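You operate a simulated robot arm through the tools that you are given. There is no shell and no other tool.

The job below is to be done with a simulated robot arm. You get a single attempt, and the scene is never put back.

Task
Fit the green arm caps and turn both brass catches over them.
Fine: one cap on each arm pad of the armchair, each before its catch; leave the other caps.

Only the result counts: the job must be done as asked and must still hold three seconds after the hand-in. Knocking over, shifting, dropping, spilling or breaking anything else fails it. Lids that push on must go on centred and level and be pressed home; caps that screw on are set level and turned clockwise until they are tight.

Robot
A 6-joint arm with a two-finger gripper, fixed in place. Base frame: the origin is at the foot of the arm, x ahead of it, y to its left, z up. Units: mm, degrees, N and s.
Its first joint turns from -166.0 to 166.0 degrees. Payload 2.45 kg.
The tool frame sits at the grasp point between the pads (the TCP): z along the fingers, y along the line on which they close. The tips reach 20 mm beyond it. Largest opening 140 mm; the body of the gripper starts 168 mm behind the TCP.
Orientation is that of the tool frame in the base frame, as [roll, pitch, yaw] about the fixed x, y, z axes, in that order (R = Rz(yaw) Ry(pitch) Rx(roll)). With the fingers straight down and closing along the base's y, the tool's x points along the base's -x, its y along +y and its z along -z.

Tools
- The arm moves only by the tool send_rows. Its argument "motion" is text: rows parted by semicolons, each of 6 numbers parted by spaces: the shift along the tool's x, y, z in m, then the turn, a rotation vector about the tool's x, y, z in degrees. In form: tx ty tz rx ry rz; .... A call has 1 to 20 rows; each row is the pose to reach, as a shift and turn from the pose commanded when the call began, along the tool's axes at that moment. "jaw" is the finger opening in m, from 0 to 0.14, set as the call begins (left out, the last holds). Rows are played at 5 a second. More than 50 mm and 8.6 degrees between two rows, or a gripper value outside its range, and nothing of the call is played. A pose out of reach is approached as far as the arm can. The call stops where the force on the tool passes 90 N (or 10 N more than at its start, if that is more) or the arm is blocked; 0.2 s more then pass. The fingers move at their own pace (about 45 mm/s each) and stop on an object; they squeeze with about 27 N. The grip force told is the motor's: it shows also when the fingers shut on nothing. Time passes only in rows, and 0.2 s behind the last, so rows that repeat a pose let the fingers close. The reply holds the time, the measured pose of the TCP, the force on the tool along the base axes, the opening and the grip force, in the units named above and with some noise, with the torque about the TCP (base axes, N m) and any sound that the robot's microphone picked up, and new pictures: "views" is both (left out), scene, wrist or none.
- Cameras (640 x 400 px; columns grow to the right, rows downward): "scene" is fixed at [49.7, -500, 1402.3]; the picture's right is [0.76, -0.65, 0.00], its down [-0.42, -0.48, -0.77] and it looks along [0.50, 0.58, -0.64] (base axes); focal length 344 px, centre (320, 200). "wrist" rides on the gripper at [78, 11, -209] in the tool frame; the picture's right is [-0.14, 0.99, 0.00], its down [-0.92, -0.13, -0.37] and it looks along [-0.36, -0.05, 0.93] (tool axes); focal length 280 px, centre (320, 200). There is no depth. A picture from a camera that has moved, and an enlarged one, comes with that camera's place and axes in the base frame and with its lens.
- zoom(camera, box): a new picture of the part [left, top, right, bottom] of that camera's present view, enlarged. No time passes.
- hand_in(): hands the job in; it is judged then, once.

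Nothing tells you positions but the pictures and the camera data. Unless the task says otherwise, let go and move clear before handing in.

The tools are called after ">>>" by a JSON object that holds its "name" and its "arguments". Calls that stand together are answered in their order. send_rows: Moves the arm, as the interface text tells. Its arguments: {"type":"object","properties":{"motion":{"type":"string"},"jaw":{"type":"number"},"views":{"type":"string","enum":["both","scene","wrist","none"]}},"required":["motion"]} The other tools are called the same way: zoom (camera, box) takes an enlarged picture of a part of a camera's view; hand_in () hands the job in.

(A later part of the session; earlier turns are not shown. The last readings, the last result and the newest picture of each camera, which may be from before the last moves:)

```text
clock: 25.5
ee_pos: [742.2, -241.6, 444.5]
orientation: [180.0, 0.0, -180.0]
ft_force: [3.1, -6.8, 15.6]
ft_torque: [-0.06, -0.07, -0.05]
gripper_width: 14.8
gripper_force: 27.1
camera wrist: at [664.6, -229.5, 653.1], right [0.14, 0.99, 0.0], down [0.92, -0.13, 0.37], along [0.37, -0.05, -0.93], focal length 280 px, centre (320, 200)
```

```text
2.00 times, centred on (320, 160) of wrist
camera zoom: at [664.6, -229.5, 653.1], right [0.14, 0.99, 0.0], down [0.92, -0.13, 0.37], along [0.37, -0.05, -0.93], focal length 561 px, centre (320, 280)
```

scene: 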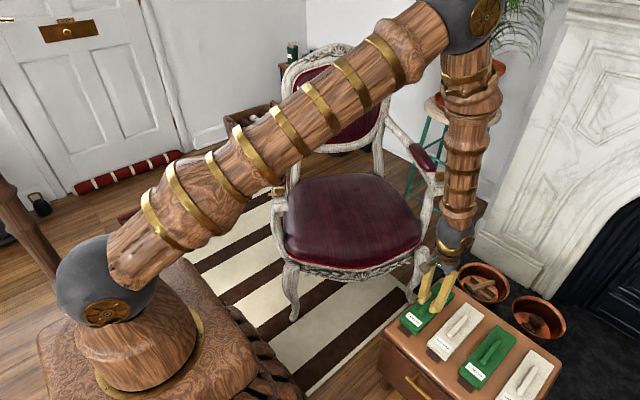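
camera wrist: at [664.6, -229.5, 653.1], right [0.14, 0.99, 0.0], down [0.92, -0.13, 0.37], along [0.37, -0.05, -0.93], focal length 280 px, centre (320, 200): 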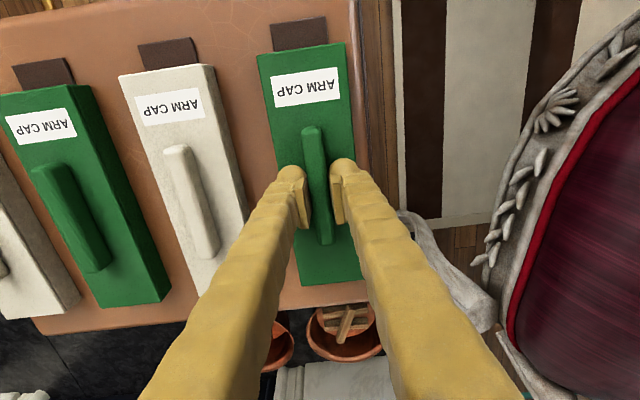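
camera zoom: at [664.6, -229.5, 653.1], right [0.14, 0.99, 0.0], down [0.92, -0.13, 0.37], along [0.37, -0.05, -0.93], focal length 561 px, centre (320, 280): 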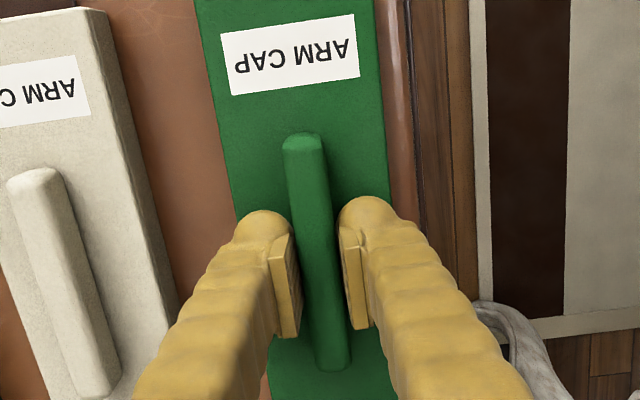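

The handle is held at 14.8 mm. I'll lift straight up.

>>> {"name": "send_rows", "arguments": {"motion": "0 0 -.005 0 0 0; 0 0 -.015 0 0 0; 0 0 -.035 0 0 0; 0 0 -.065 0 0 0; 0 0 -.1 0 0 0; 0 0 -.1 0 0 0"}}

>>> {"name": "zoom", "arguments": {"camera": "scene", "box": [395, 220, 485, 330]}}

>>> {"name": "zoom", "arguments": {"camera": "wrist", "box": [220, 60, 420, 260]}}

>>> {"name": "zoom", "arguments": {"camera": "wrist", "box": [250, 10, 370, 100]}}

```text
clock: 26.9
ee_pos: [743.5, -242.5, 544.2]
orientation: [180.0, 0.0, -180.0]
ft_force: [0.1, 0.9, 0.3]
ft_torque: [0.01, -0.04, 0.03]
gripper_width: 0.0
gripper_force: 26.7
camera wrist: at [665.1, -229.5, 753.5], right [0.14, 0.99, 0.0], down [0.92, -0.13, 0.37], along [0.37, -0.05, -0.93], focal length 280 px, centre (320, 200)
```

scene: 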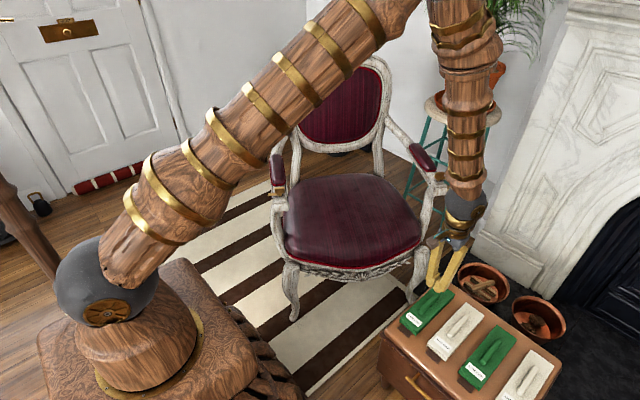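
wrist: 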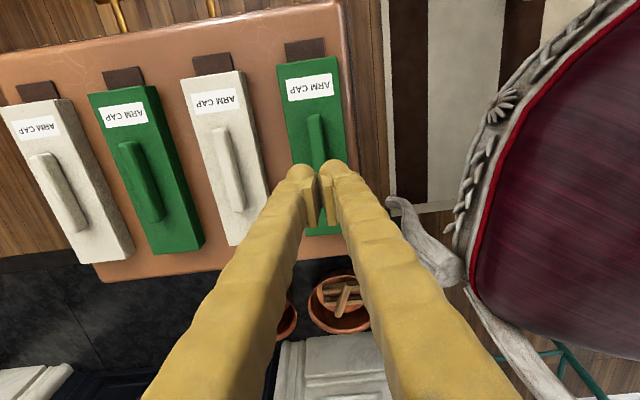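

```text
3.64 times, centred on (440, 275) of scene
camera zoom: at [49.7, -500.0, 1402.3], right [0.76, -0.65, 0.0], down [-0.42, -0.48, -0.77], along [0.5, 0.58, -0.64], focal length 1252 px, centre (-116, -73)
```

zoom: 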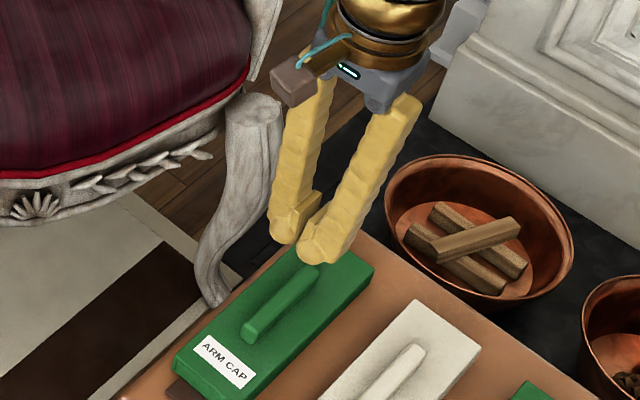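

```text
2.00 times, centred on (320, 160) of wrist
camera zoom: at [665.1, -229.5, 753.5], right [0.14, 0.99, 0.0], down [0.92, -0.13, 0.37], along [0.37, -0.05, -0.93], focal length 561 px, centre (320, 280)
```

zoom: 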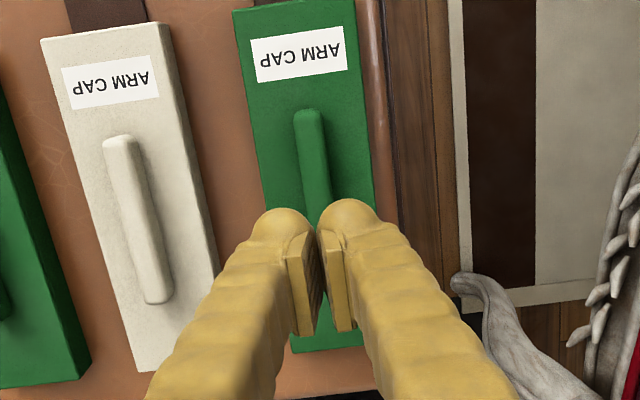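

```text
4.44 times, centred on (310, 55) of wrist
camera zoom: at [665.1, -229.5, 753.5], right [0.14, 0.99, 0.0], down [0.92, -0.13, 0.37], along [0.37, -0.05, -0.93], focal length 1246 px, centre (364, 844)
```

zoom: 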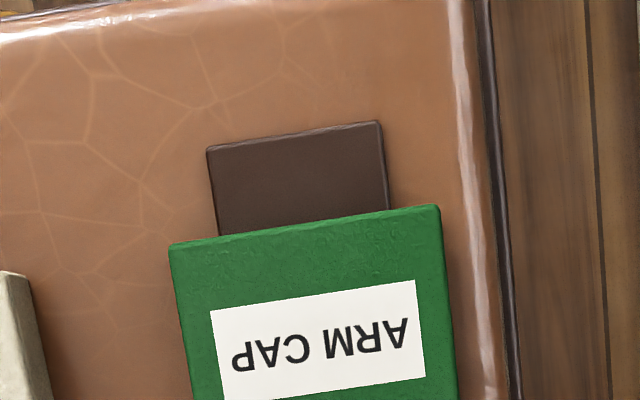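

The handle slipped out of the tips, and the cap is still on the chest. I'll look closely at the finger tips and the cap before trying again.

>>> {"name": "zoom", "arguments": {"camera": "scene", "box": [420, 235, 470, 275]}}

>>> {"name": "zoom", "arguments": {"camera": "scene", "box": [395, 275, 460, 340]}}

>>> {"name": "zoom", "arguments": {"camera": "wrist", "box": [280, 150, 360, 240]}}

```text
10.00 times, centred on (445, 255) of scene
camera zoom: at [49.7, -500.0, 1402.3], right [0.76, -0.65, 0.0], down [-0.42, -0.48, -0.77], along [0.5, 0.58, -0.64], focal length 3444 px, centre (-930, -350)
```

zoom: 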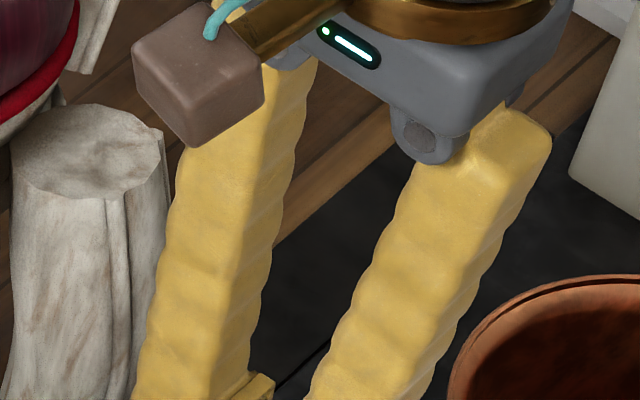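

```text
6.15 times, centred on (428, 308) of scene
camera zoom: at [49.7, -500.0, 1402.3], right [0.76, -0.65, 0.0], down [-0.42, -0.48, -0.77], along [0.5, 0.58, -0.64], focal length 2119 px, centre (-342, -462)
```

zoom: 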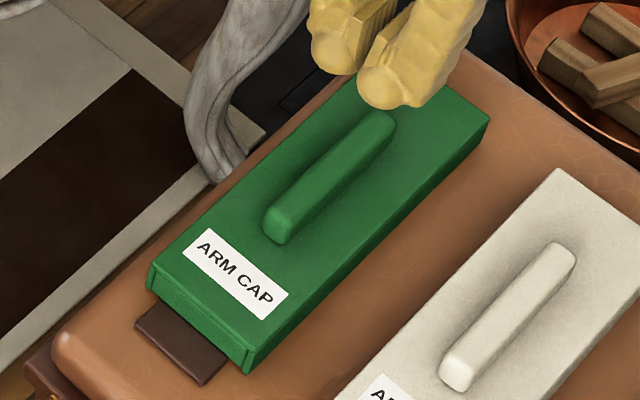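

```text
4.44 times, centred on (320, 195) of wrist
camera zoom: at [665.1, -229.5, 753.5], right [0.14, 0.99, 0.0], down [0.92, -0.13, 0.37], along [0.37, -0.05, -0.93], focal length 1246 px, centre (320, 222)
```

zoom: 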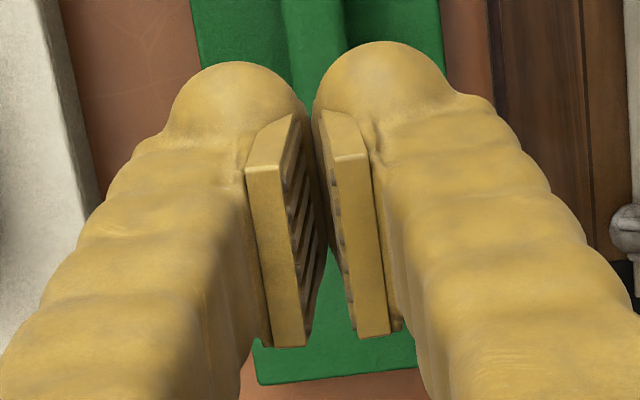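

The handle stands about 18 mm above the cap top, so there should be enough to hold. I'll go down again with the jaws at 40 mm and check the force before closing.

>>> {"name": "send_rows", "arguments": {"motion": "0 0 0 0 0 0; 0 0 0 0 0 0; 0 0 .03 0 0 0; 0 0 .06 0 0 0; 0 0 .085 0 0 0; 0 0 .095 0 0 0; 0 0 .1 0 0 0; 0 0 .1 0 0 0", "jaw": 0.04, "views": "none"}}

>>> {"name": "send_rows", "arguments": {"motion": "0 0 0 0 0 0; 0 0 0 0 0 0; 0 0 0 0 0 0; 0 0 0 0 0 0; 0 0 0 0 0 0; 0 0 0 0 0 0", "jaw": 0.0, "views": "none"}}

>>> {"name": "send_rows", "arguments": {"motion": "0 0 -.001 0 0 0; 0 0 -.002 0 0 0; 0 0 -.002 0 0 0", "views": "none"}}

>>> {"name": "send_rows", "arguments": {"motion": "0 0 -.001 0 0 0; 0 0 -.002 0 0 0; 0 0 -.002 0 0 0"}}

```text
clock: 28.7
ee_pos: [742.4, -240.7, 443.8]
orientation: [180.0, 0.1, 180.0]
ft_force: [-3.9, 2.5, 10.4]
ft_torque: [0.04, 0.06, 0.03]
gripper_width: 40.1
gripper_force: 0.0
```

```text
clock: 30.1
ee_pos: [742.1, -240.8, 444.0]
orientation: [-180.0, 0.0, -180.0]
ft_force: [4.8, -4.1, 12.5]
ft_torque: [-0.02, -0.06, 0.05]
gripper_width: 14.5
gripper_force: 27.0
```

```text
clock: 30.9
ee_pos: [742.2, -241.7, 446.0]
orientation: [-179.9, 0.0, -180.0]
ft_force: [-0.8, -0.1, -1.2]
ft_torque: [-0.01, 0.01, 0.0]
gripper_width: 14.6
gripper_force: 26.5
```

```text
clock: 31.7
ee_pos: [742.4, -241.8, 448.3]
orientation: [180.0, -0.1, -180.0]
ft_force: [-0.1, 0.3, -0.4]
ft_torque: [-0.01, -0.01, 0.01]
gripper_width: 14.5
gripper_force: 27.4
camera wrist: at [664.4, -229.6, 657.3], right [0.14, 0.99, 0.0], down [0.92, -0.13, 0.37], along [0.37, -0.05, -0.93], focal length 280 px, centre (320, 200)
```

scene: 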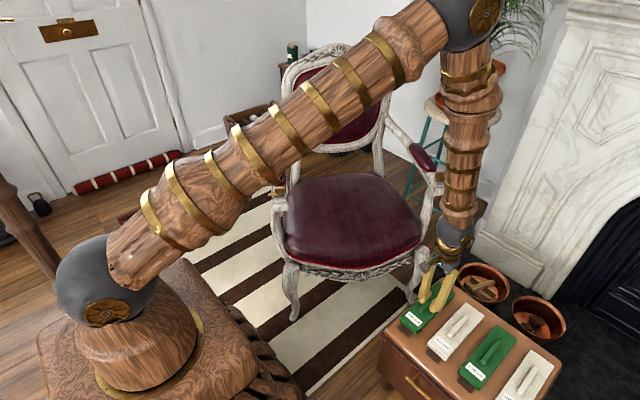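
wrist: 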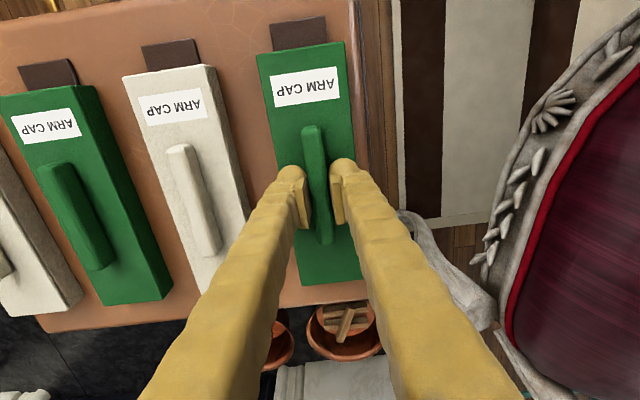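

I'm still holding 14.5 mm. I'll keep lifting slowly and watch whether the cap comes along.

>>> {"name": "send_rows", "arguments": {"motion": "0 0 -.002 0 0 0; 0 0 -.004 0 0 0; 0 0 -.004 0 0 0", "views": "none"}}

>>> {"name": "zoom", "arguments": {"camera": "scene", "box": [395, 260, 460, 340]}}

>>> {"name": "zoom", "arguments": {"camera": "wrist", "box": [240, 0, 400, 100]}}

```text
clock: 32.5
ee_pos: [741.5, -241.4, 451.4]
orientation: [-180.0, 0.1, 180.0]
ft_force: [0.0, 0.7, 0.1]
ft_torque: [0.0, 0.02, -0.03]
gripper_width: 14.4
gripper_force: 26.9
```

```text
5.00 times, centred on (428, 300) of scene
camera zoom: at [49.7, -500.0, 1402.3], right [0.76, -0.65, 0.0], down [-0.42, -0.48, -0.77], along [0.5, 0.58, -0.64], focal length 1722 px, centre (-218, -300)
```

zoom: 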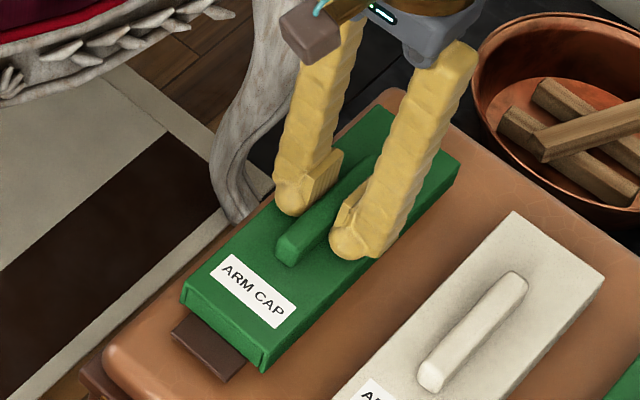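

```text
4.00 times, centred on (320, 50) of wrist
camera zoom: at [664.5, -229.6, 661.3], right [0.14, 0.99, 0.0], down [0.92, -0.13, 0.37], along [0.37, -0.05, -0.93], focal length 1122 px, centre (320, 800)
```

zoom: 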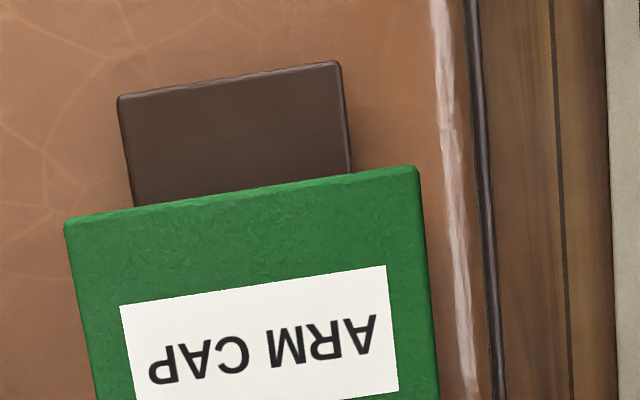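

It's unclear whether the cap is rising with the fingers. I'll lift another 10 mm slowly and compare.

>>> {"name": "send_rows", "arguments": {"motion": "0 0 -.002 0 0 0; 0 0 -.004 0 0 0; 0 0 -.006 0 0 0; 0 0 -.008 0 0 0; 0 0 -.01 0 0 0; 0 0 -.01 0 0 0", "views": "none"}}

>>> {"name": "zoom", "arguments": {"camera": "scene", "box": [395, 260, 460, 340]}}

>>> {"name": "zoom", "arguments": {"camera": "wrist", "box": [240, 0, 400, 100]}}

```text
clock: 33.9
ee_pos: [741.7, -240.5, 462.0]
orientation: [180.0, 0.0, -180.0]
ft_force: [0.0, -0.2, -1.0]
ft_torque: [-0.01, 0.05, 0.02]
gripper_width: 14.8
gripper_force: 27.0
```

```text
5.00 times, centred on (428, 300) of scene
camera zoom: at [49.7, -500.0, 1402.3], right [0.76, -0.65, 0.0], down [-0.42, -0.48, -0.77], along [0.5, 0.58, -0.64], focal length 1722 px, centre (-218, -300)
```

zoom: 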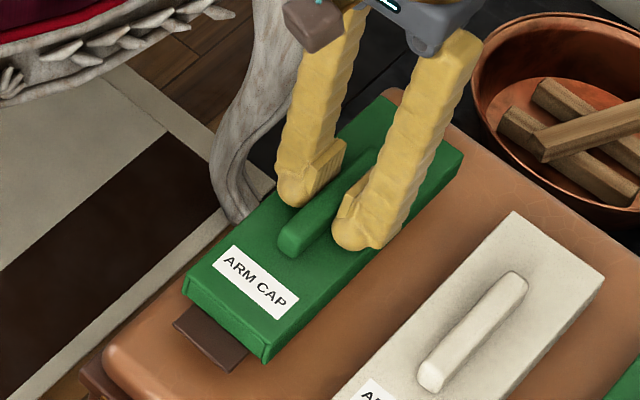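

```text
4.00 times, centred on (320, 50) of wrist
camera zoom: at [664.5, -229.3, 671.0], right [0.14, 0.99, 0.0], down [0.92, -0.13, 0.37], along [0.37, -0.05, -0.93], focal length 1122 px, centre (320, 800)
```

zoom: 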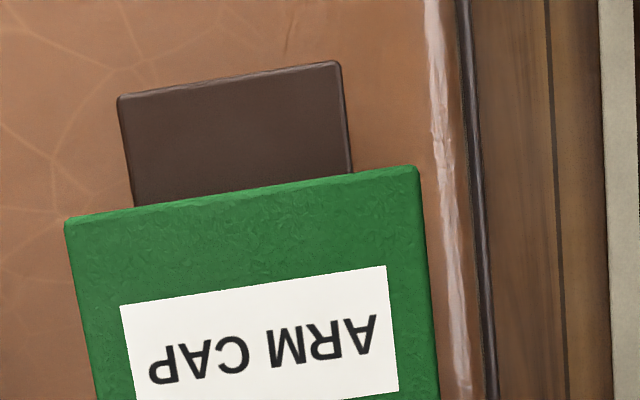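

The cap is rising with the gripper this time, so gentle motion is the key. It's square in the grip. I'll keep lifting slowly and then check the cap's far end in the hand.

>>> {"name": "send_rows", "arguments": {"motion": "0 0 -.004 0 0 0; 0 0 -.01 0 0 0; 0 0 -.018 0 0 0; 0 0 -.028 0 0 0; 0 0 -.038 0 0 0; 0 0 -.048 0 0 0; 0 0 -.056 0 0 0; 0 0 -.06 0 0 0; 0 0 -.06 0 0 0"}}

>>> {"name": "zoom", "arguments": {"camera": "wrist", "box": [260, 220, 400, 310]}}

>>> {"name": "zoom", "arguments": {"camera": "wrist", "box": [240, 0, 400, 100]}}

>>> {"name": "zoom", "arguments": {"camera": "scene", "box": [395, 230, 475, 320]}}

```text
clock: 35.9
ee_pos: [741.5, -240.5, 522.0]
orientation: [-180.0, -0.1, -180.0]
ft_force: [-0.7, -0.4, -0.8]
ft_torque: [0.03, -0.02, 0.05]
gripper_width: 14.7
gripper_force: 27.0
camera wrist: at [664.4, -229.5, 731.0], right [0.14, 0.99, 0.0], down [0.92, -0.13, 0.37], along [0.37, -0.05, -0.93], focal length 280 px, centre (320, 200)
```

scene: 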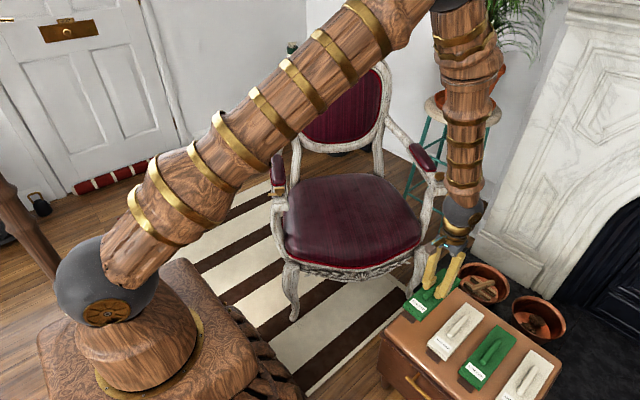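
wrist: 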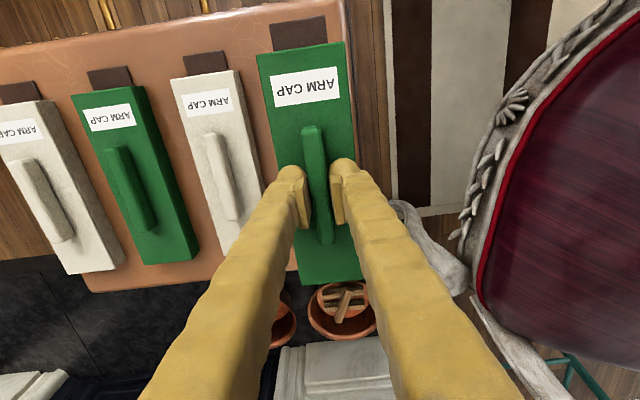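

```text
4.44 times, centred on (330, 265) of wrist
camera zoom: at [664.4, -229.5, 731.0], right [0.14, 0.99, 0.0], down [0.92, -0.13, 0.37], along [0.37, -0.05, -0.93], focal length 1246 px, centre (276, -89)
```

zoom: 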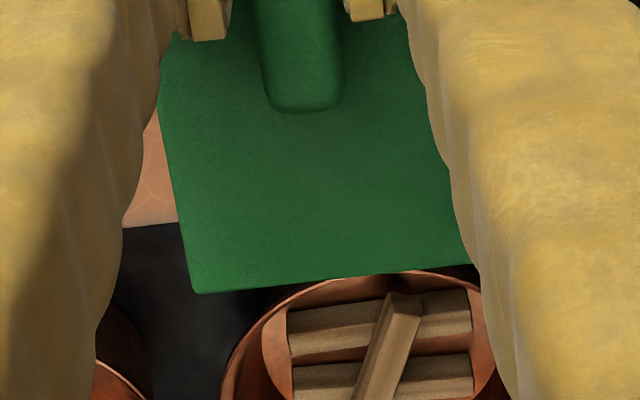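

```text
4.00 times, centred on (320, 50) of wrist
camera zoom: at [664.4, -229.5, 731.0], right [0.14, 0.99, 0.0], down [0.92, -0.13, 0.37], along [0.37, -0.05, -0.93], focal length 1122 px, centre (320, 800)
```

zoom: 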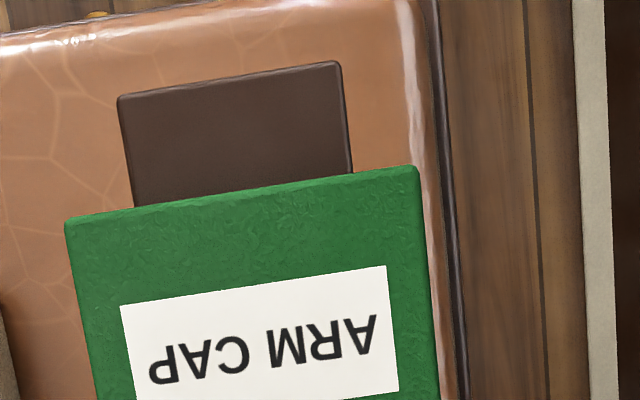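

```text
4.44 times, centred on (435, 275) of scene
camera zoom: at [49.7, -500.0, 1402.3], right [0.76, -0.65, 0.0], down [-0.42, -0.48, -0.77], along [0.5, 0.58, -0.64], focal length 1531 px, centre (-191, -133)
```

zoom: 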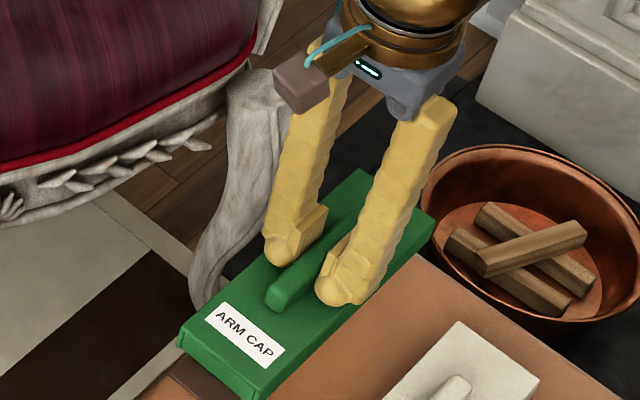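

The cap sits squarely in the hand, with its centre about 2.8 mm forward of the tool point. I'll lift gently to about z 792 while turning it to the chair's axis.

>>> {"name": "send_rows", "arguments": {"motion": "0 0 -.004 0 0 0; 0 0 -.012 0 0 -1; 0 0 -.024 0 0 -3; 0 0 -.04 0 0 -6; 0 0 -.06 0 0 -10; 0 0 -.082 0 0 -14; 0 0 -.106 0 0 -18; 0 0 -.13 0 0 -22.5; 0 0 -.154 0 0 -27; 0 0 -.178 0 0 -31.5; 0 0 -.2 0 0 -36; 0 0 -.22 0 0 -40.5; 0 0 -.238 0 0 -44.5; 0 0 -.252 0 0 -48.5; 0 0 -.262 0 0 -52; 0 0 -.268 0 0 -55; 0 0 -.27 0 0 -57; 0 0 -.27 0 0 -57.7; 0 0 -.27 0 0 -57.7"}}

```text
clock: 39.9
ee_pos: [742.2, -241.6, 793.1]
orientation: [-180.0, 0.0, -122.2]
ft_force: [0.0, 0.3, -0.6]
ft_torque: [-0.01, 0.02, -0.01]
gripper_width: 14.6
gripper_force: 26.7
camera wrist: at [691.3, -300.6, 1001.3], right [-0.76, 0.65, 0.0], down [0.6, 0.71, 0.37], along [0.24, 0.28, -0.93], focal length 280 px, centre (320, 200)
```

scene: 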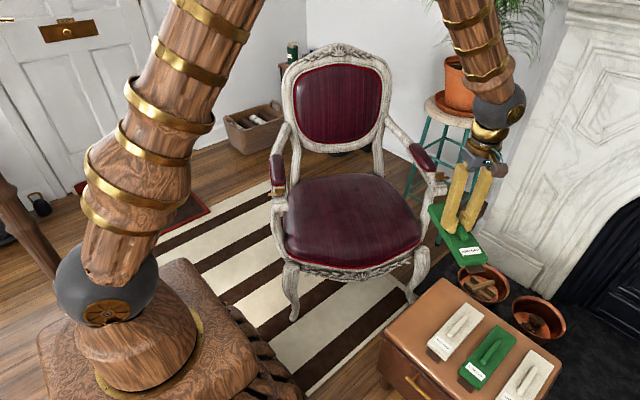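
wrist: 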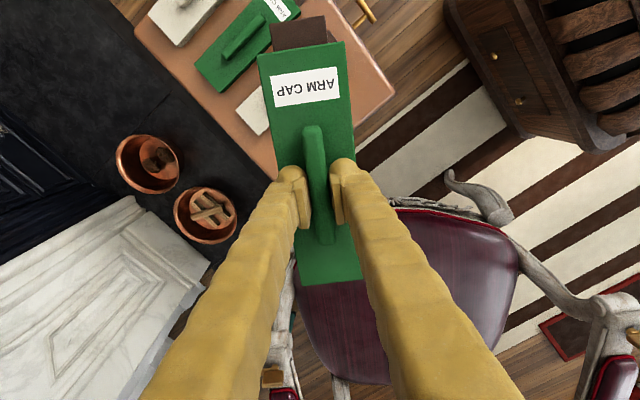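

The cap is still firm in the grip. Now I'll translate smoothly to just over the far arm pad.

>>> {"name": "send_rows", "arguments": {"motion": "-.0040 -.0010 0 0 0 0; -.0150 -.0037 0 0 0 0; -.0350 -.0086 0 0 0 0; -.0625 -.0154 0 0 0 0; -.0949 -.0234 0 0 0 0; -.1284 -.0317 0 0 0 0; -.1624 -.0400 0 0 0 0; -.1963 -.0484 0 0 0 0; -.2303 -.0568 0 0 0 0; -.2643 -.0652 0 0 0 0; -.2983 -.0736 0 0 0 0; -.3322 -.0819 0 0 0 0; -.3662 -.0903 0 0 0 0; -.3997 -.0986 0 0 0 0; -.4297 -.1060 0 0 0 0; -.4546 -.1121 0 0 0 0; -.4746 -.1170 0 0 0 0; -.4896 -.1207 0 0 0 0; -.4996 -.1232 0 0 0 0; -.4996 -.1232 0 0 0 0"}}

>>> {"name": "zoom", "arguments": {"camera": "wrist", "box": [220, 0, 420, 125]}}

>>> {"name": "zoom", "arguments": {"camera": "scene", "box": [390, 90, 470, 200]}}

```text
clock: 44.1
ee_pos: [1114.1, 115.3, 791.5]
orientation: [180.0, -0.1, -122.3]
ft_force: [0.0, 1.1, -0.1]
ft_torque: [0.02, -0.01, 0.02]
gripper_width: 14.5
gripper_force: 27.1
camera wrist: at [1063.1, 56.0, 1001.0], right [-0.76, 0.65, 0.0], down [0.6, 0.71, 0.37], along [0.24, 0.28, -0.93], focal length 280 px, centre (320, 200)
```

scene: 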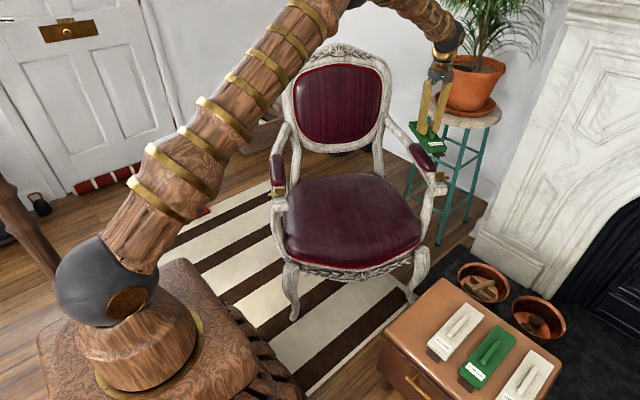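
wrist: 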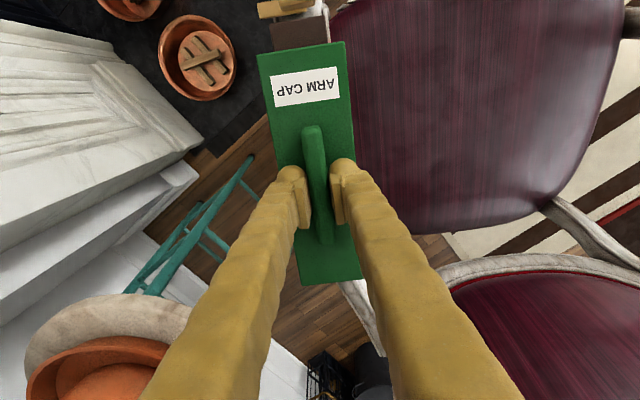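

```text
3.20 times, centred on (320, 62) of wrist
camera zoom: at [1063.1, 56.0, 1001.0], right [-0.76, 0.65, 0.0], down [0.6, 0.71, 0.37], along [0.24, 0.28, -0.93], focal length 897 px, centre (320, 640)
```

zoom: 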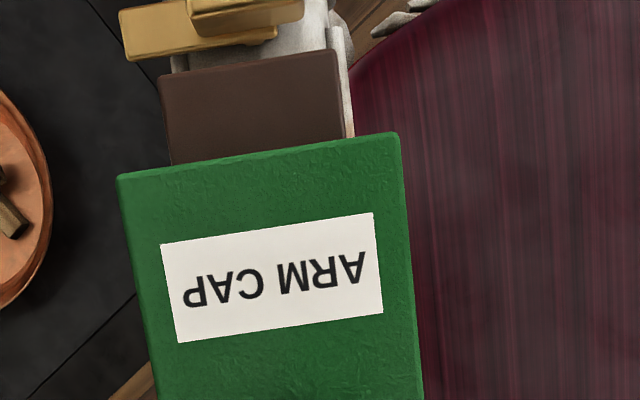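

```text
3.64 times, centred on (430, 145) of scene
camera zoom: at [49.7, -500.0, 1402.3], right [0.76, -0.65, 0.0], down [-0.42, -0.48, -0.77], along [0.5, 0.58, -0.64], focal length 1252 px, centre (-80, 400)
```

zoom: 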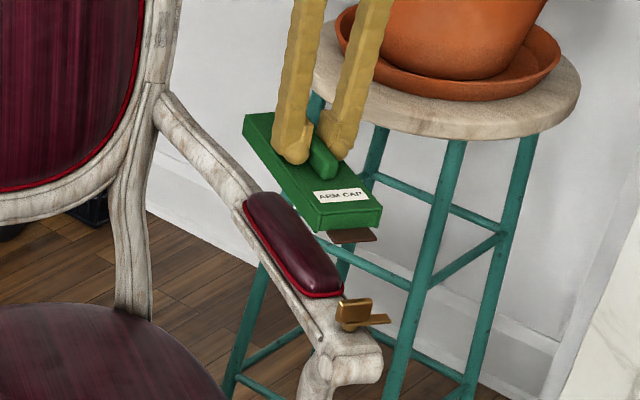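

The cap is lined up above the pad. I'll come down to just above it and check the alignment.

>>> {"name": "send_rows", "arguments": {"motion": "0 0 .006 0 0 0; 0 0 .016 0 0 0; 0 0 .028 0 0 0; 0 0 .04 0 0 0; 0 0 .05 0 0 0; 0 0 .058 0 0 0; 0 0 .063 0 0 0; 0 0 .065 0 0 0; 0 0 .065 0 0 0"}}

>>> {"name": "zoom", "arguments": {"camera": "wrist", "box": [240, 0, 400, 100]}}

>>> {"name": "zoom", "arguments": {"camera": "scene", "box": [390, 120, 460, 205]}}

>>> {"name": "zoom", "arguments": {"camera": "wrist", "box": [270, 240, 390, 315]}}

```text
clock: 46.1
ee_pos: [1113.9, 115.2, 726.6]
orientation: [180.0, 0.0, -122.3]
ft_force: [0.2, 0.6, -0.8]
ft_torque: [0.0, 0.03, -0.02]
gripper_width: 14.4
gripper_force: 26.8
camera wrist: at [1062.9, 55.9, 936.0], right [-0.76, 0.65, 0.0], down [0.6, 0.71, 0.37], along [0.24, 0.28, -0.93], focal length 280 px, centre (320, 200)
```

scene: 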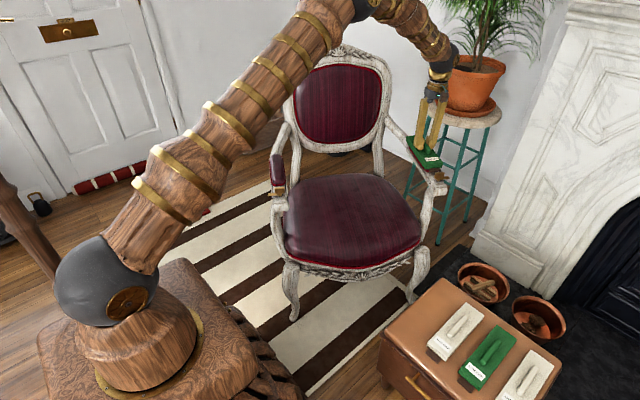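
wrist: 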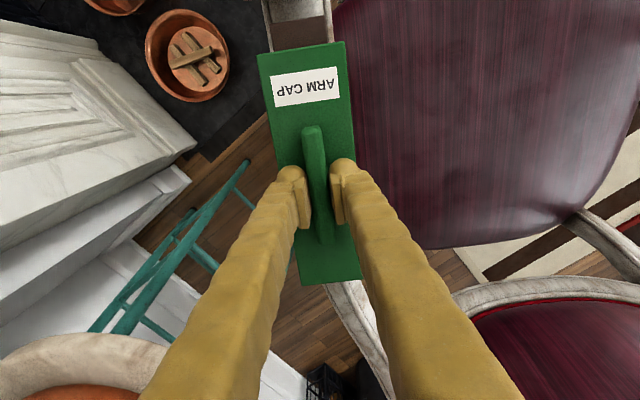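

```text
4.00 times, centred on (320, 50) of wrist
camera zoom: at [1062.9, 55.9, 936.0], right [-0.76, 0.65, 0.0], down [0.6, 0.71, 0.37], along [0.24, 0.28, -0.93], focal length 1122 px, centre (320, 800)
```

zoom: 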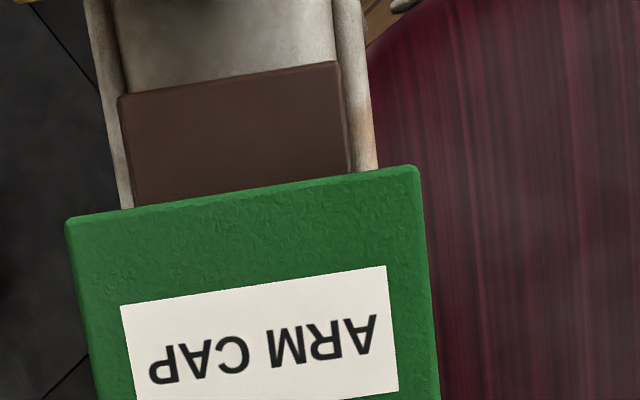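

```text
4.71 times, centred on (425, 162) of scene
camera zoom: at [49.7, -500.0, 1402.3], right [0.76, -0.65, 0.0], down [-0.42, -0.48, -0.77], along [0.5, 0.58, -0.64], focal length 1621 px, centre (-174, 376)
```

zoom: 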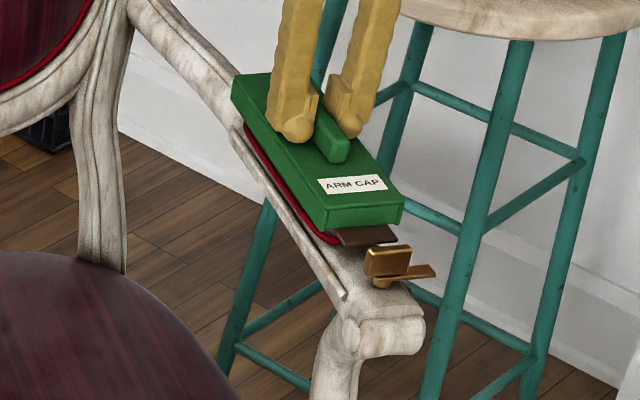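

```text
5.33 times, centred on (330, 278) of wrist
camera zoom: at [1062.9, 55.9, 936.0], right [-0.76, 0.65, 0.0], down [0.6, 0.71, 0.37], along [0.24, 0.28, -0.93], focal length 1495 px, centre (267, -213)
```

zoom: 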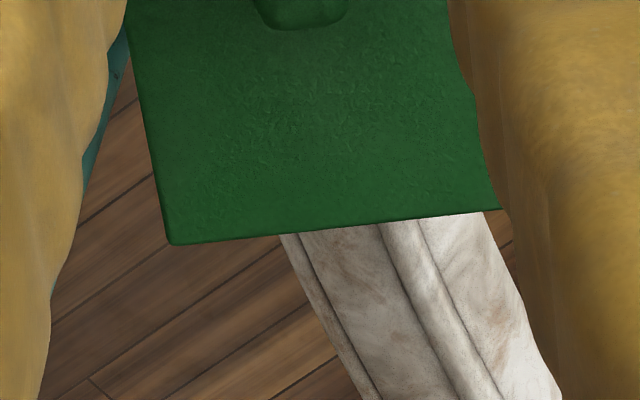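

The alignment looks right. I'll lower in small steps and feel for contact.

>>> {"name": "send_rows", "arguments": {"motion": "0 0 .003 0 0 0; 0 0 .006 0 0 0; 0 0 .008 0 0 0; 0 0 .01 0 0 0; 0 0 .01 0 0 0", "views": "none"}}

>>> {"name": "send_rows", "arguments": {"motion": "0 0 .001 0 0 0; 0 0 .002 0 0 0; 0 0 .003 0 0 0; 0 0 .004 0 0 0; 0 0 .004 0 0 0", "views": "none"}}

```text
clock: 47.3
ee_pos: [1112.4, 115.3, 718.2]
orientation: [179.9, 0.1, -122.4]
ft_force: [-0.3, 0.1, -0.4]
ft_torque: [0.01, -0.02, 0.03]
gripper_width: 14.8
gripper_force: 27.2
```

```text
clock: 48.5
ee_pos: [1112.9, 114.9, 713.0]
orientation: [180.0, 0.0, -122.4]
ft_force: [-0.8, 0.6, -0.5]
ft_torque: [0.02, -0.01, 0.01]
gripper_width: 14.6
gripper_force: 26.6
```

>>> {"name": "send_rows", "arguments": {"motion": "0 0 .001 0 0 0; 0 0 .002 0 0 0; 0 0 .003 0 0 0; 0 0 .004 0 0 0; 0 0 .004 0 0 0"}}

>>> {"name": "zoom", "arguments": {"camera": "scene", "box": [390, 120, 460, 205]}}

```text
clock: 49.7
ee_pos: [1114.9, 115.3, 708.8]
orientation: [180.0, 0.0, -122.4]
ft_force: [-0.3, 0.3, 1.5]
ft_torque: [-0.22, 0.16, -0.04]
gripper_width: 14.6
gripper_force: 26.5
camera wrist: at [1062.9, 55.9, 918.5], right [-0.76, 0.65, 0.0], down [0.6, 0.71, 0.37], along [0.24, 0.28, -0.93], focal length 280 px, centre (320, 200)
```

scene: 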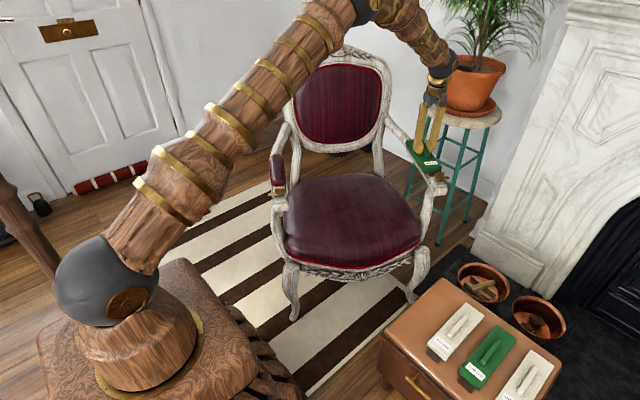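
wrist: 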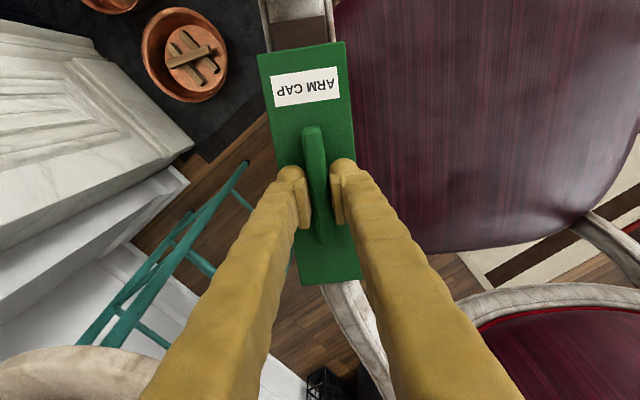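

```text
4.71 times, centred on (425, 162) of scene
camera zoom: at [49.7, -500.0, 1402.3], right [0.76, -0.65, 0.0], down [-0.42, -0.48, -0.77], along [0.5, 0.58, -0.64], focal length 1621 px, centre (-174, 376)
```

zoom: 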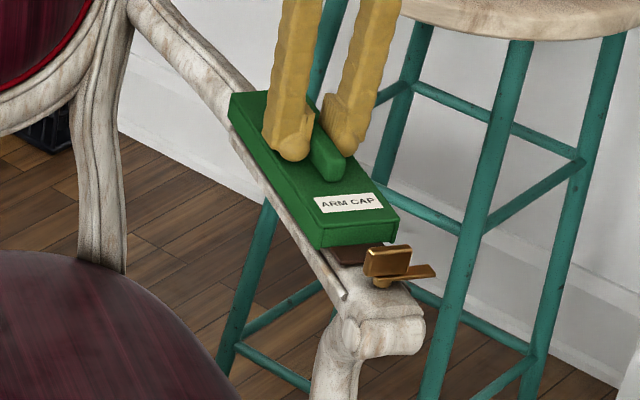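

First light contact at about z 709, toward the front. I'll press down slowly.

>>> {"name": "send_rows", "arguments": {"motion": "0 0 .001 0 0 0; 0 0 .002 0 0 0; 0 0 .002 0 0 0", "views": "none"}}

>>> {"name": "send_rows", "arguments": {"motion": "0 0 .001 0 0 0; 0 0 .002 0 0 0; 0 0 .002 0 0 0", "views": "none"}}

```text
clock: 50.5
ee_pos: [1114.3, 115.6, 709.0]
orientation: [-179.9, 0.1, -122.3]
ft_force: [-4.3, -3.5, 24.0]
ft_torque: [-0.02, 0.12, -0.09]
gripper_width: 14.4
gripper_force: 26.6
```

```text
clock: 51.3
ee_pos: [1113.5, 115.1, 708.5]
orientation: [-179.8, 0.2, -122.3]
ft_force: [-6.6, -3.0, 61.1]
ft_torque: [-0.02, 0.19, -0.06]
gripper_width: 14.3
gripper_force: 27.3
```

There's 61 N of resistance at z 708.5. I'll look to see whether the cap is fully home.

>>> {"name": "zoom", "arguments": {"camera": "scene", "box": [405, 135, 450, 195]}}

>>> {"name": "zoom", "arguments": {"camera": "wrist", "box": [240, 0, 400, 100]}}

>>> {"name": "zoom", "arguments": {"camera": "wrist", "box": [270, 240, 390, 315]}}

```text
6.67 times, centred on (428, 165) of scene
camera zoom: at [49.7, -500.0, 1402.3], right [0.76, -0.65, 0.0], down [-0.42, -0.48, -0.77], along [0.5, 0.58, -0.64], focal length 2296 px, centre (-397, 433)
```

zoom: 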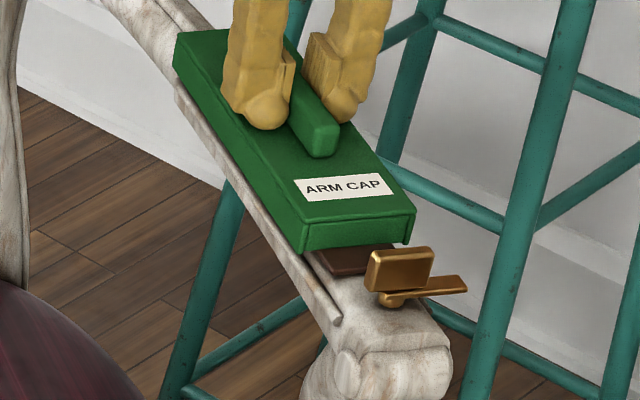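

```text
4.00 times, centred on (320, 50) of wrist
camera zoom: at [1062.7, 56.0, 917.4], right [-0.76, 0.65, 0.0], down [0.6, 0.71, 0.37], along [0.24, 0.28, -0.93], focal length 1122 px, centre (320, 800)
```

zoom: 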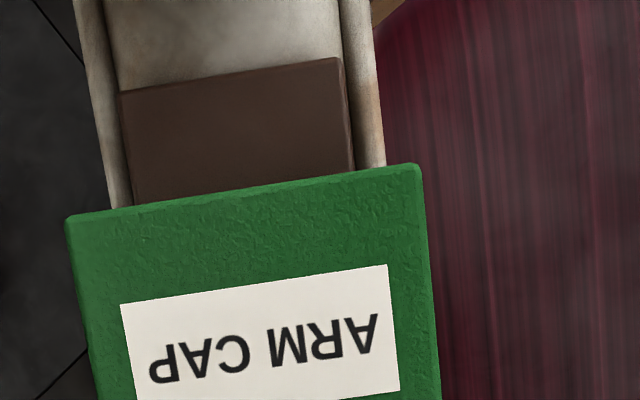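

```text
5.33 times, centred on (330, 278) of wrist
camera zoom: at [1062.7, 56.0, 917.4], right [-0.76, 0.65, 0.0], down [0.6, 0.71, 0.37], along [0.24, 0.28, -0.93], focal length 1495 px, centre (267, -213)
```

zoom: 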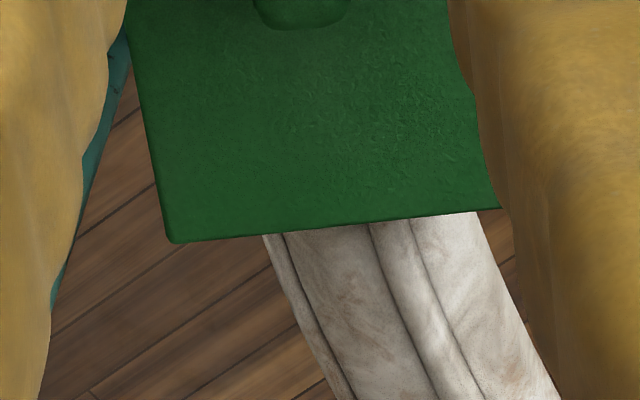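

The cap appears seated, with no red rim showing and the tongue lying on the arm. I'll ease the load, open the jaws and rise clear.

>>> {"name": "send_rows", "arguments": {"motion": "0 0 -.0015 0 0 0; 0 0 -.003 0 0 0; 0 0 -.003 0 0 0", "views": "none"}}

>>> {"name": "send_rows", "arguments": {"motion": "0 0 0 0 0 0; 0 0 0 0 0 0; 0 0 0 0 0 0; 0 0 -.005 0 0 0; 0 0 -.02 0 0 0; 0 0 -.045 0 0 0; 0 0 -.08 0 0 0; 0 0 -.08 0 0 0", "jaw": 0.045}}

>>> {"name": "zoom", "arguments": {"camera": "scene", "box": [405, 135, 450, 195]}}

>>> {"name": "zoom", "arguments": {"camera": "wrist", "box": [240, 0, 400, 100]}}

>>> {"name": "zoom", "arguments": {"camera": "wrist", "box": [250, 180, 400, 280]}}

```text
clock: 52.1
ee_pos: [1114.1, 115.4, 708.8]
orientation: [-179.9, 0.0, -122.3]
ft_force: [18.0, 3.6, 32.5]
ft_torque: [0.14, -0.34, -0.04]
gripper_width: 14.8
gripper_force: 26.9
```

```text
clock: 53.9
ee_pos: [1112.6, 116.1, 788.3]
orientation: [179.9, 0.1, -122.3]
ft_force: [0.1, -0.5, -1.0]
ft_torque: [0.01, -0.01, 0.03]
gripper_width: 44.9
gripper_force: 0.0
camera wrist: at [1061.6, 55.6, 997.5], right [-0.76, 0.65, 0.0], down [0.6, 0.71, 0.37], along [0.24, 0.28, -0.93], focal length 280 px, centre (320, 200)
```

scene: 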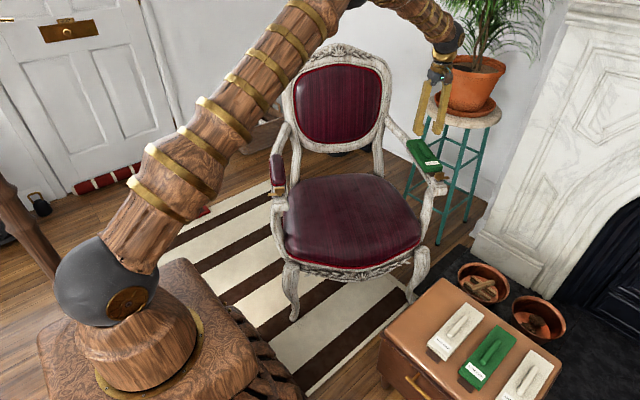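
wrist: 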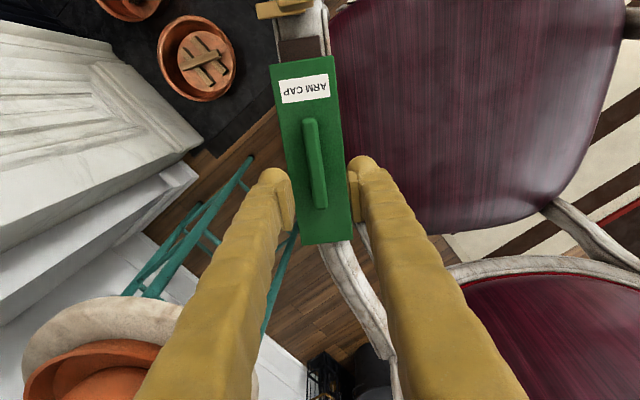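

```text
6.67 times, centred on (428, 165) of scene
camera zoom: at [49.7, -500.0, 1402.3], right [0.76, -0.65, 0.0], down [-0.42, -0.48, -0.77], along [0.5, 0.58, -0.64], focal length 2296 px, centre (-397, 433)
```

zoom: 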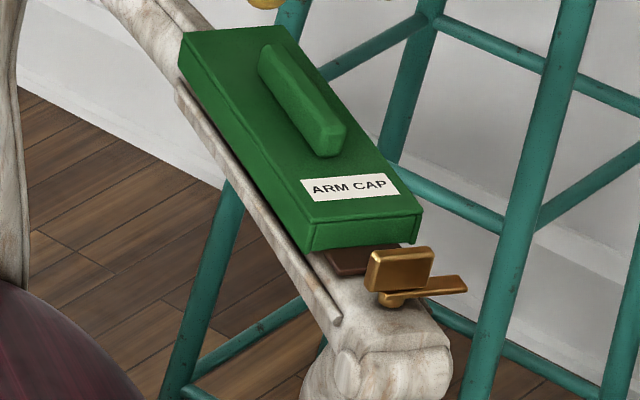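

```text
4.00 times, centred on (320, 50) of wrist
camera zoom: at [1061.6, 55.6, 997.5], right [-0.76, 0.65, 0.0], down [0.6, 0.71, 0.37], along [0.24, 0.28, -0.93], focal length 1122 px, centre (320, 800)
```

zoom: 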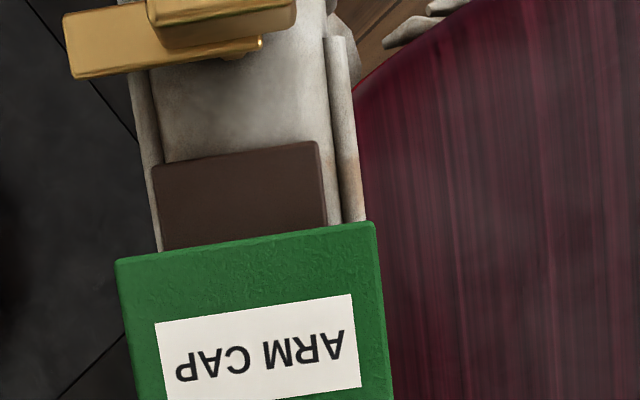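

```text
4.00 times, centred on (325, 230) of wrist
camera zoom: at [1061.6, 55.6, 997.5], right [-0.76, 0.65, 0.0], down [0.6, 0.71, 0.37], along [0.24, 0.28, -0.93], focal length 1122 px, centre (300, 80)
```

zoom: 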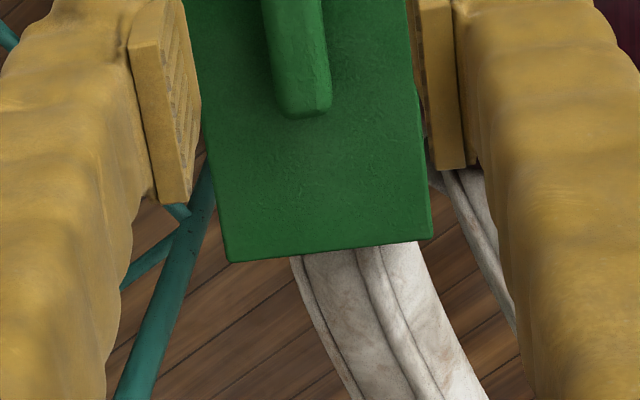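

On release the cap seems to have slid about 4 mm outward. I'll inspect it closely.

>>> {"name": "zoom", "arguments": {"camera": "scene", "box": [418, 160, 448, 185]}}

>>> {"name": "zoom", "arguments": {"camera": "scene", "box": [402, 138, 432, 163]}}

>>> {"name": "zoom", "arguments": {"camera": "wrist", "box": [270, 30, 350, 80]}}

```text
16.00 times, centred on (433, 172) of scene
camera zoom: at [49.7, -500.0, 1402.3], right [0.76, -0.65, 0.0], down [-0.42, -0.48, -0.77], along [0.5, 0.58, -0.64], focal length 5510 px, centre (-1488, 640)
```

zoom: 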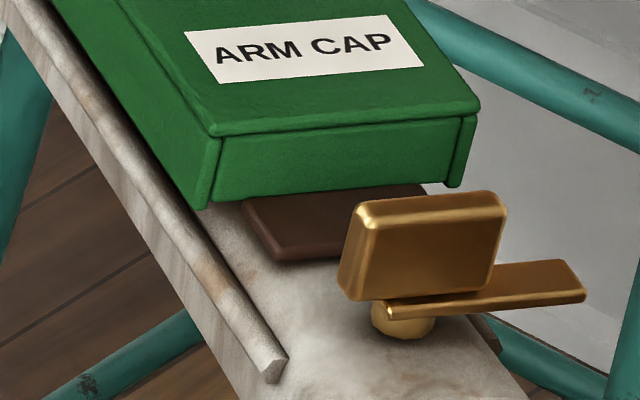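

```text
16.00 times, centred on (417, 150) of scene
camera zoom: at [49.7, -500.0, 1402.3], right [0.76, -0.65, 0.0], down [-0.42, -0.48, -0.77], along [0.5, 0.58, -0.64], focal length 5510 px, centre (-1232, 992)
```

zoom: 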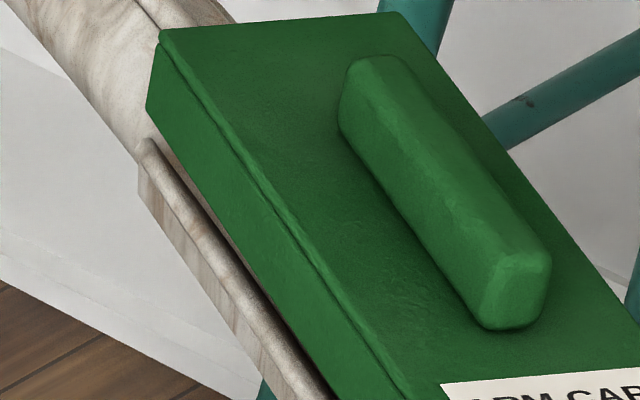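

```text
8.00 times, centred on (310, 55) of wrist
camera zoom: at [1061.6, 55.6, 997.5], right [-0.76, 0.65, 0.0], down [0.6, 0.71, 0.37], along [0.24, 0.28, -0.93], focal length 2243 px, centre (400, 1360)
```

zoom: 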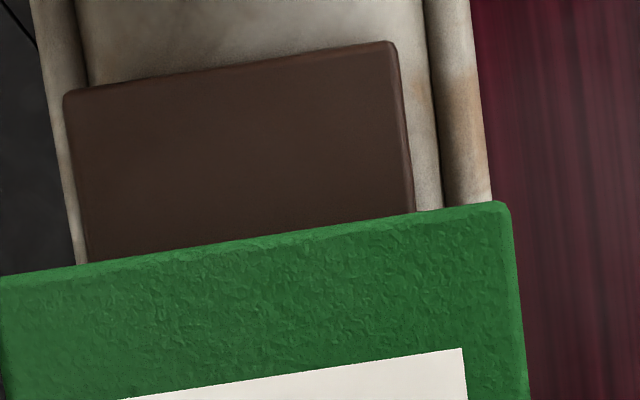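

The cap is level and down on the arm, but the fingertips dragged it about 4 mm outward as they opened under load. I'll go back down with the tips just above its top and close on the handle to re-centre it, then open with no load.

>>> {"name": "send_rows", "arguments": {"motion": "0 0 .03 0 0 0; 0 0 .055 0 0 0; 0 0 .068 0 0 0; 0 0 .074 0 0 0; 0 0 .0765 0 0 0; 0 0 .0765 0 0 0", "views": "none"}}

>>> {"name": "send_rows", "arguments": {"motion": "0 0 0 0 0 0; 0 0 0 0 0 0; 0 0 0 0 0 0; 0 0 0 0 0 0; 0 0 0 0 0 0; 0 0 0 0 0 0", "jaw": 0.0}}

>>> {"name": "zoom", "arguments": {"camera": "wrist", "box": [240, 0, 400, 100]}}

>>> {"name": "zoom", "arguments": {"camera": "scene", "box": [405, 135, 450, 195]}}

```text
clock: 55.3
ee_pos: [1113.9, 114.1, 712.4]
orientation: [-180.0, 0.0, -122.4]
ft_force: [-0.3, -0.3, 0.3]
ft_torque: [-0.04, -0.02, 0.03]
gripper_width: 45.0
gripper_force: 0.1
```

```text
clock: 56.7
ee_pos: [1113.0, 115.0, 711.7]
orientation: [-180.0, -0.1, -122.3]
ft_force: [0.5, -0.2, -0.7]
ft_torque: [0.02, -0.01, 0.0]
gripper_width: 14.5
gripper_force: 27.0
camera wrist: at [1062.7, 56.1, 920.9], right [-0.76, 0.65, 0.0], down [0.6, 0.71, 0.37], along [0.24, 0.28, -0.93], focal length 280 px, centre (320, 200)
```

scene: 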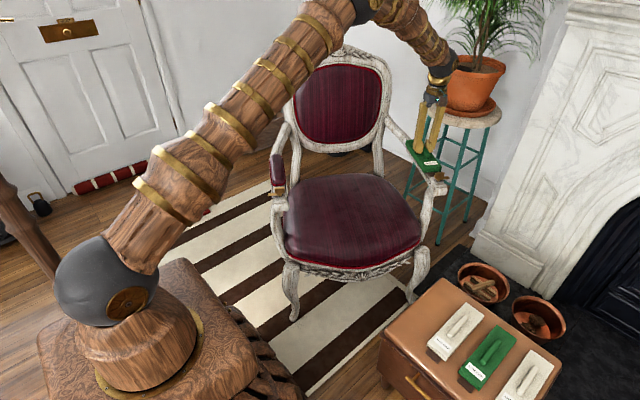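
wrist: 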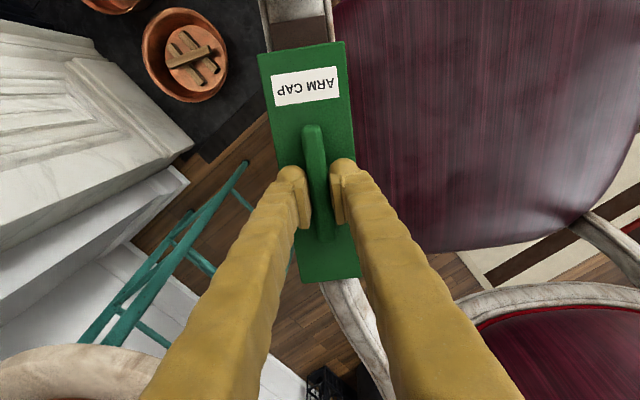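

```text
4.00 times, centred on (320, 50) of wrist
camera zoom: at [1062.7, 56.1, 920.9], right [-0.76, 0.65, 0.0], down [0.6, 0.71, 0.37], along [0.24, 0.28, -0.93], focal length 1122 px, centre (320, 800)
```

zoom: 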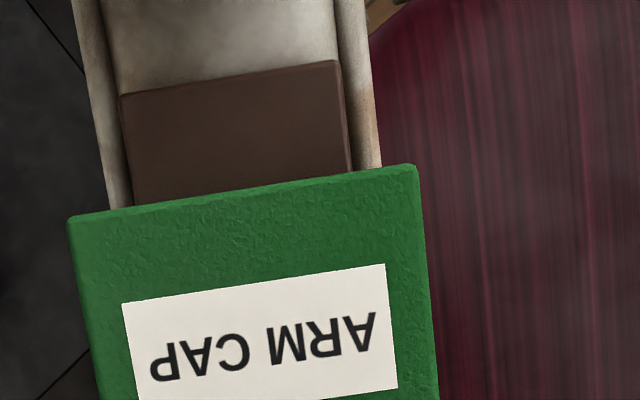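

```text
6.67 times, centred on (428, 165) of scene
camera zoom: at [49.7, -500.0, 1402.3], right [0.76, -0.65, 0.0], down [-0.42, -0.48, -0.77], along [0.5, 0.58, -0.64], focal length 2296 px, centre (-397, 433)
```

zoom: 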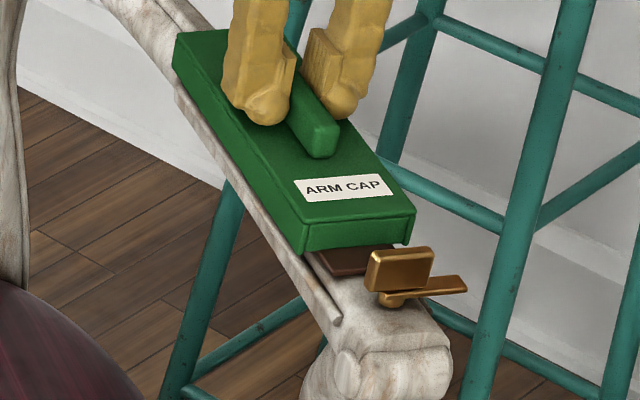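

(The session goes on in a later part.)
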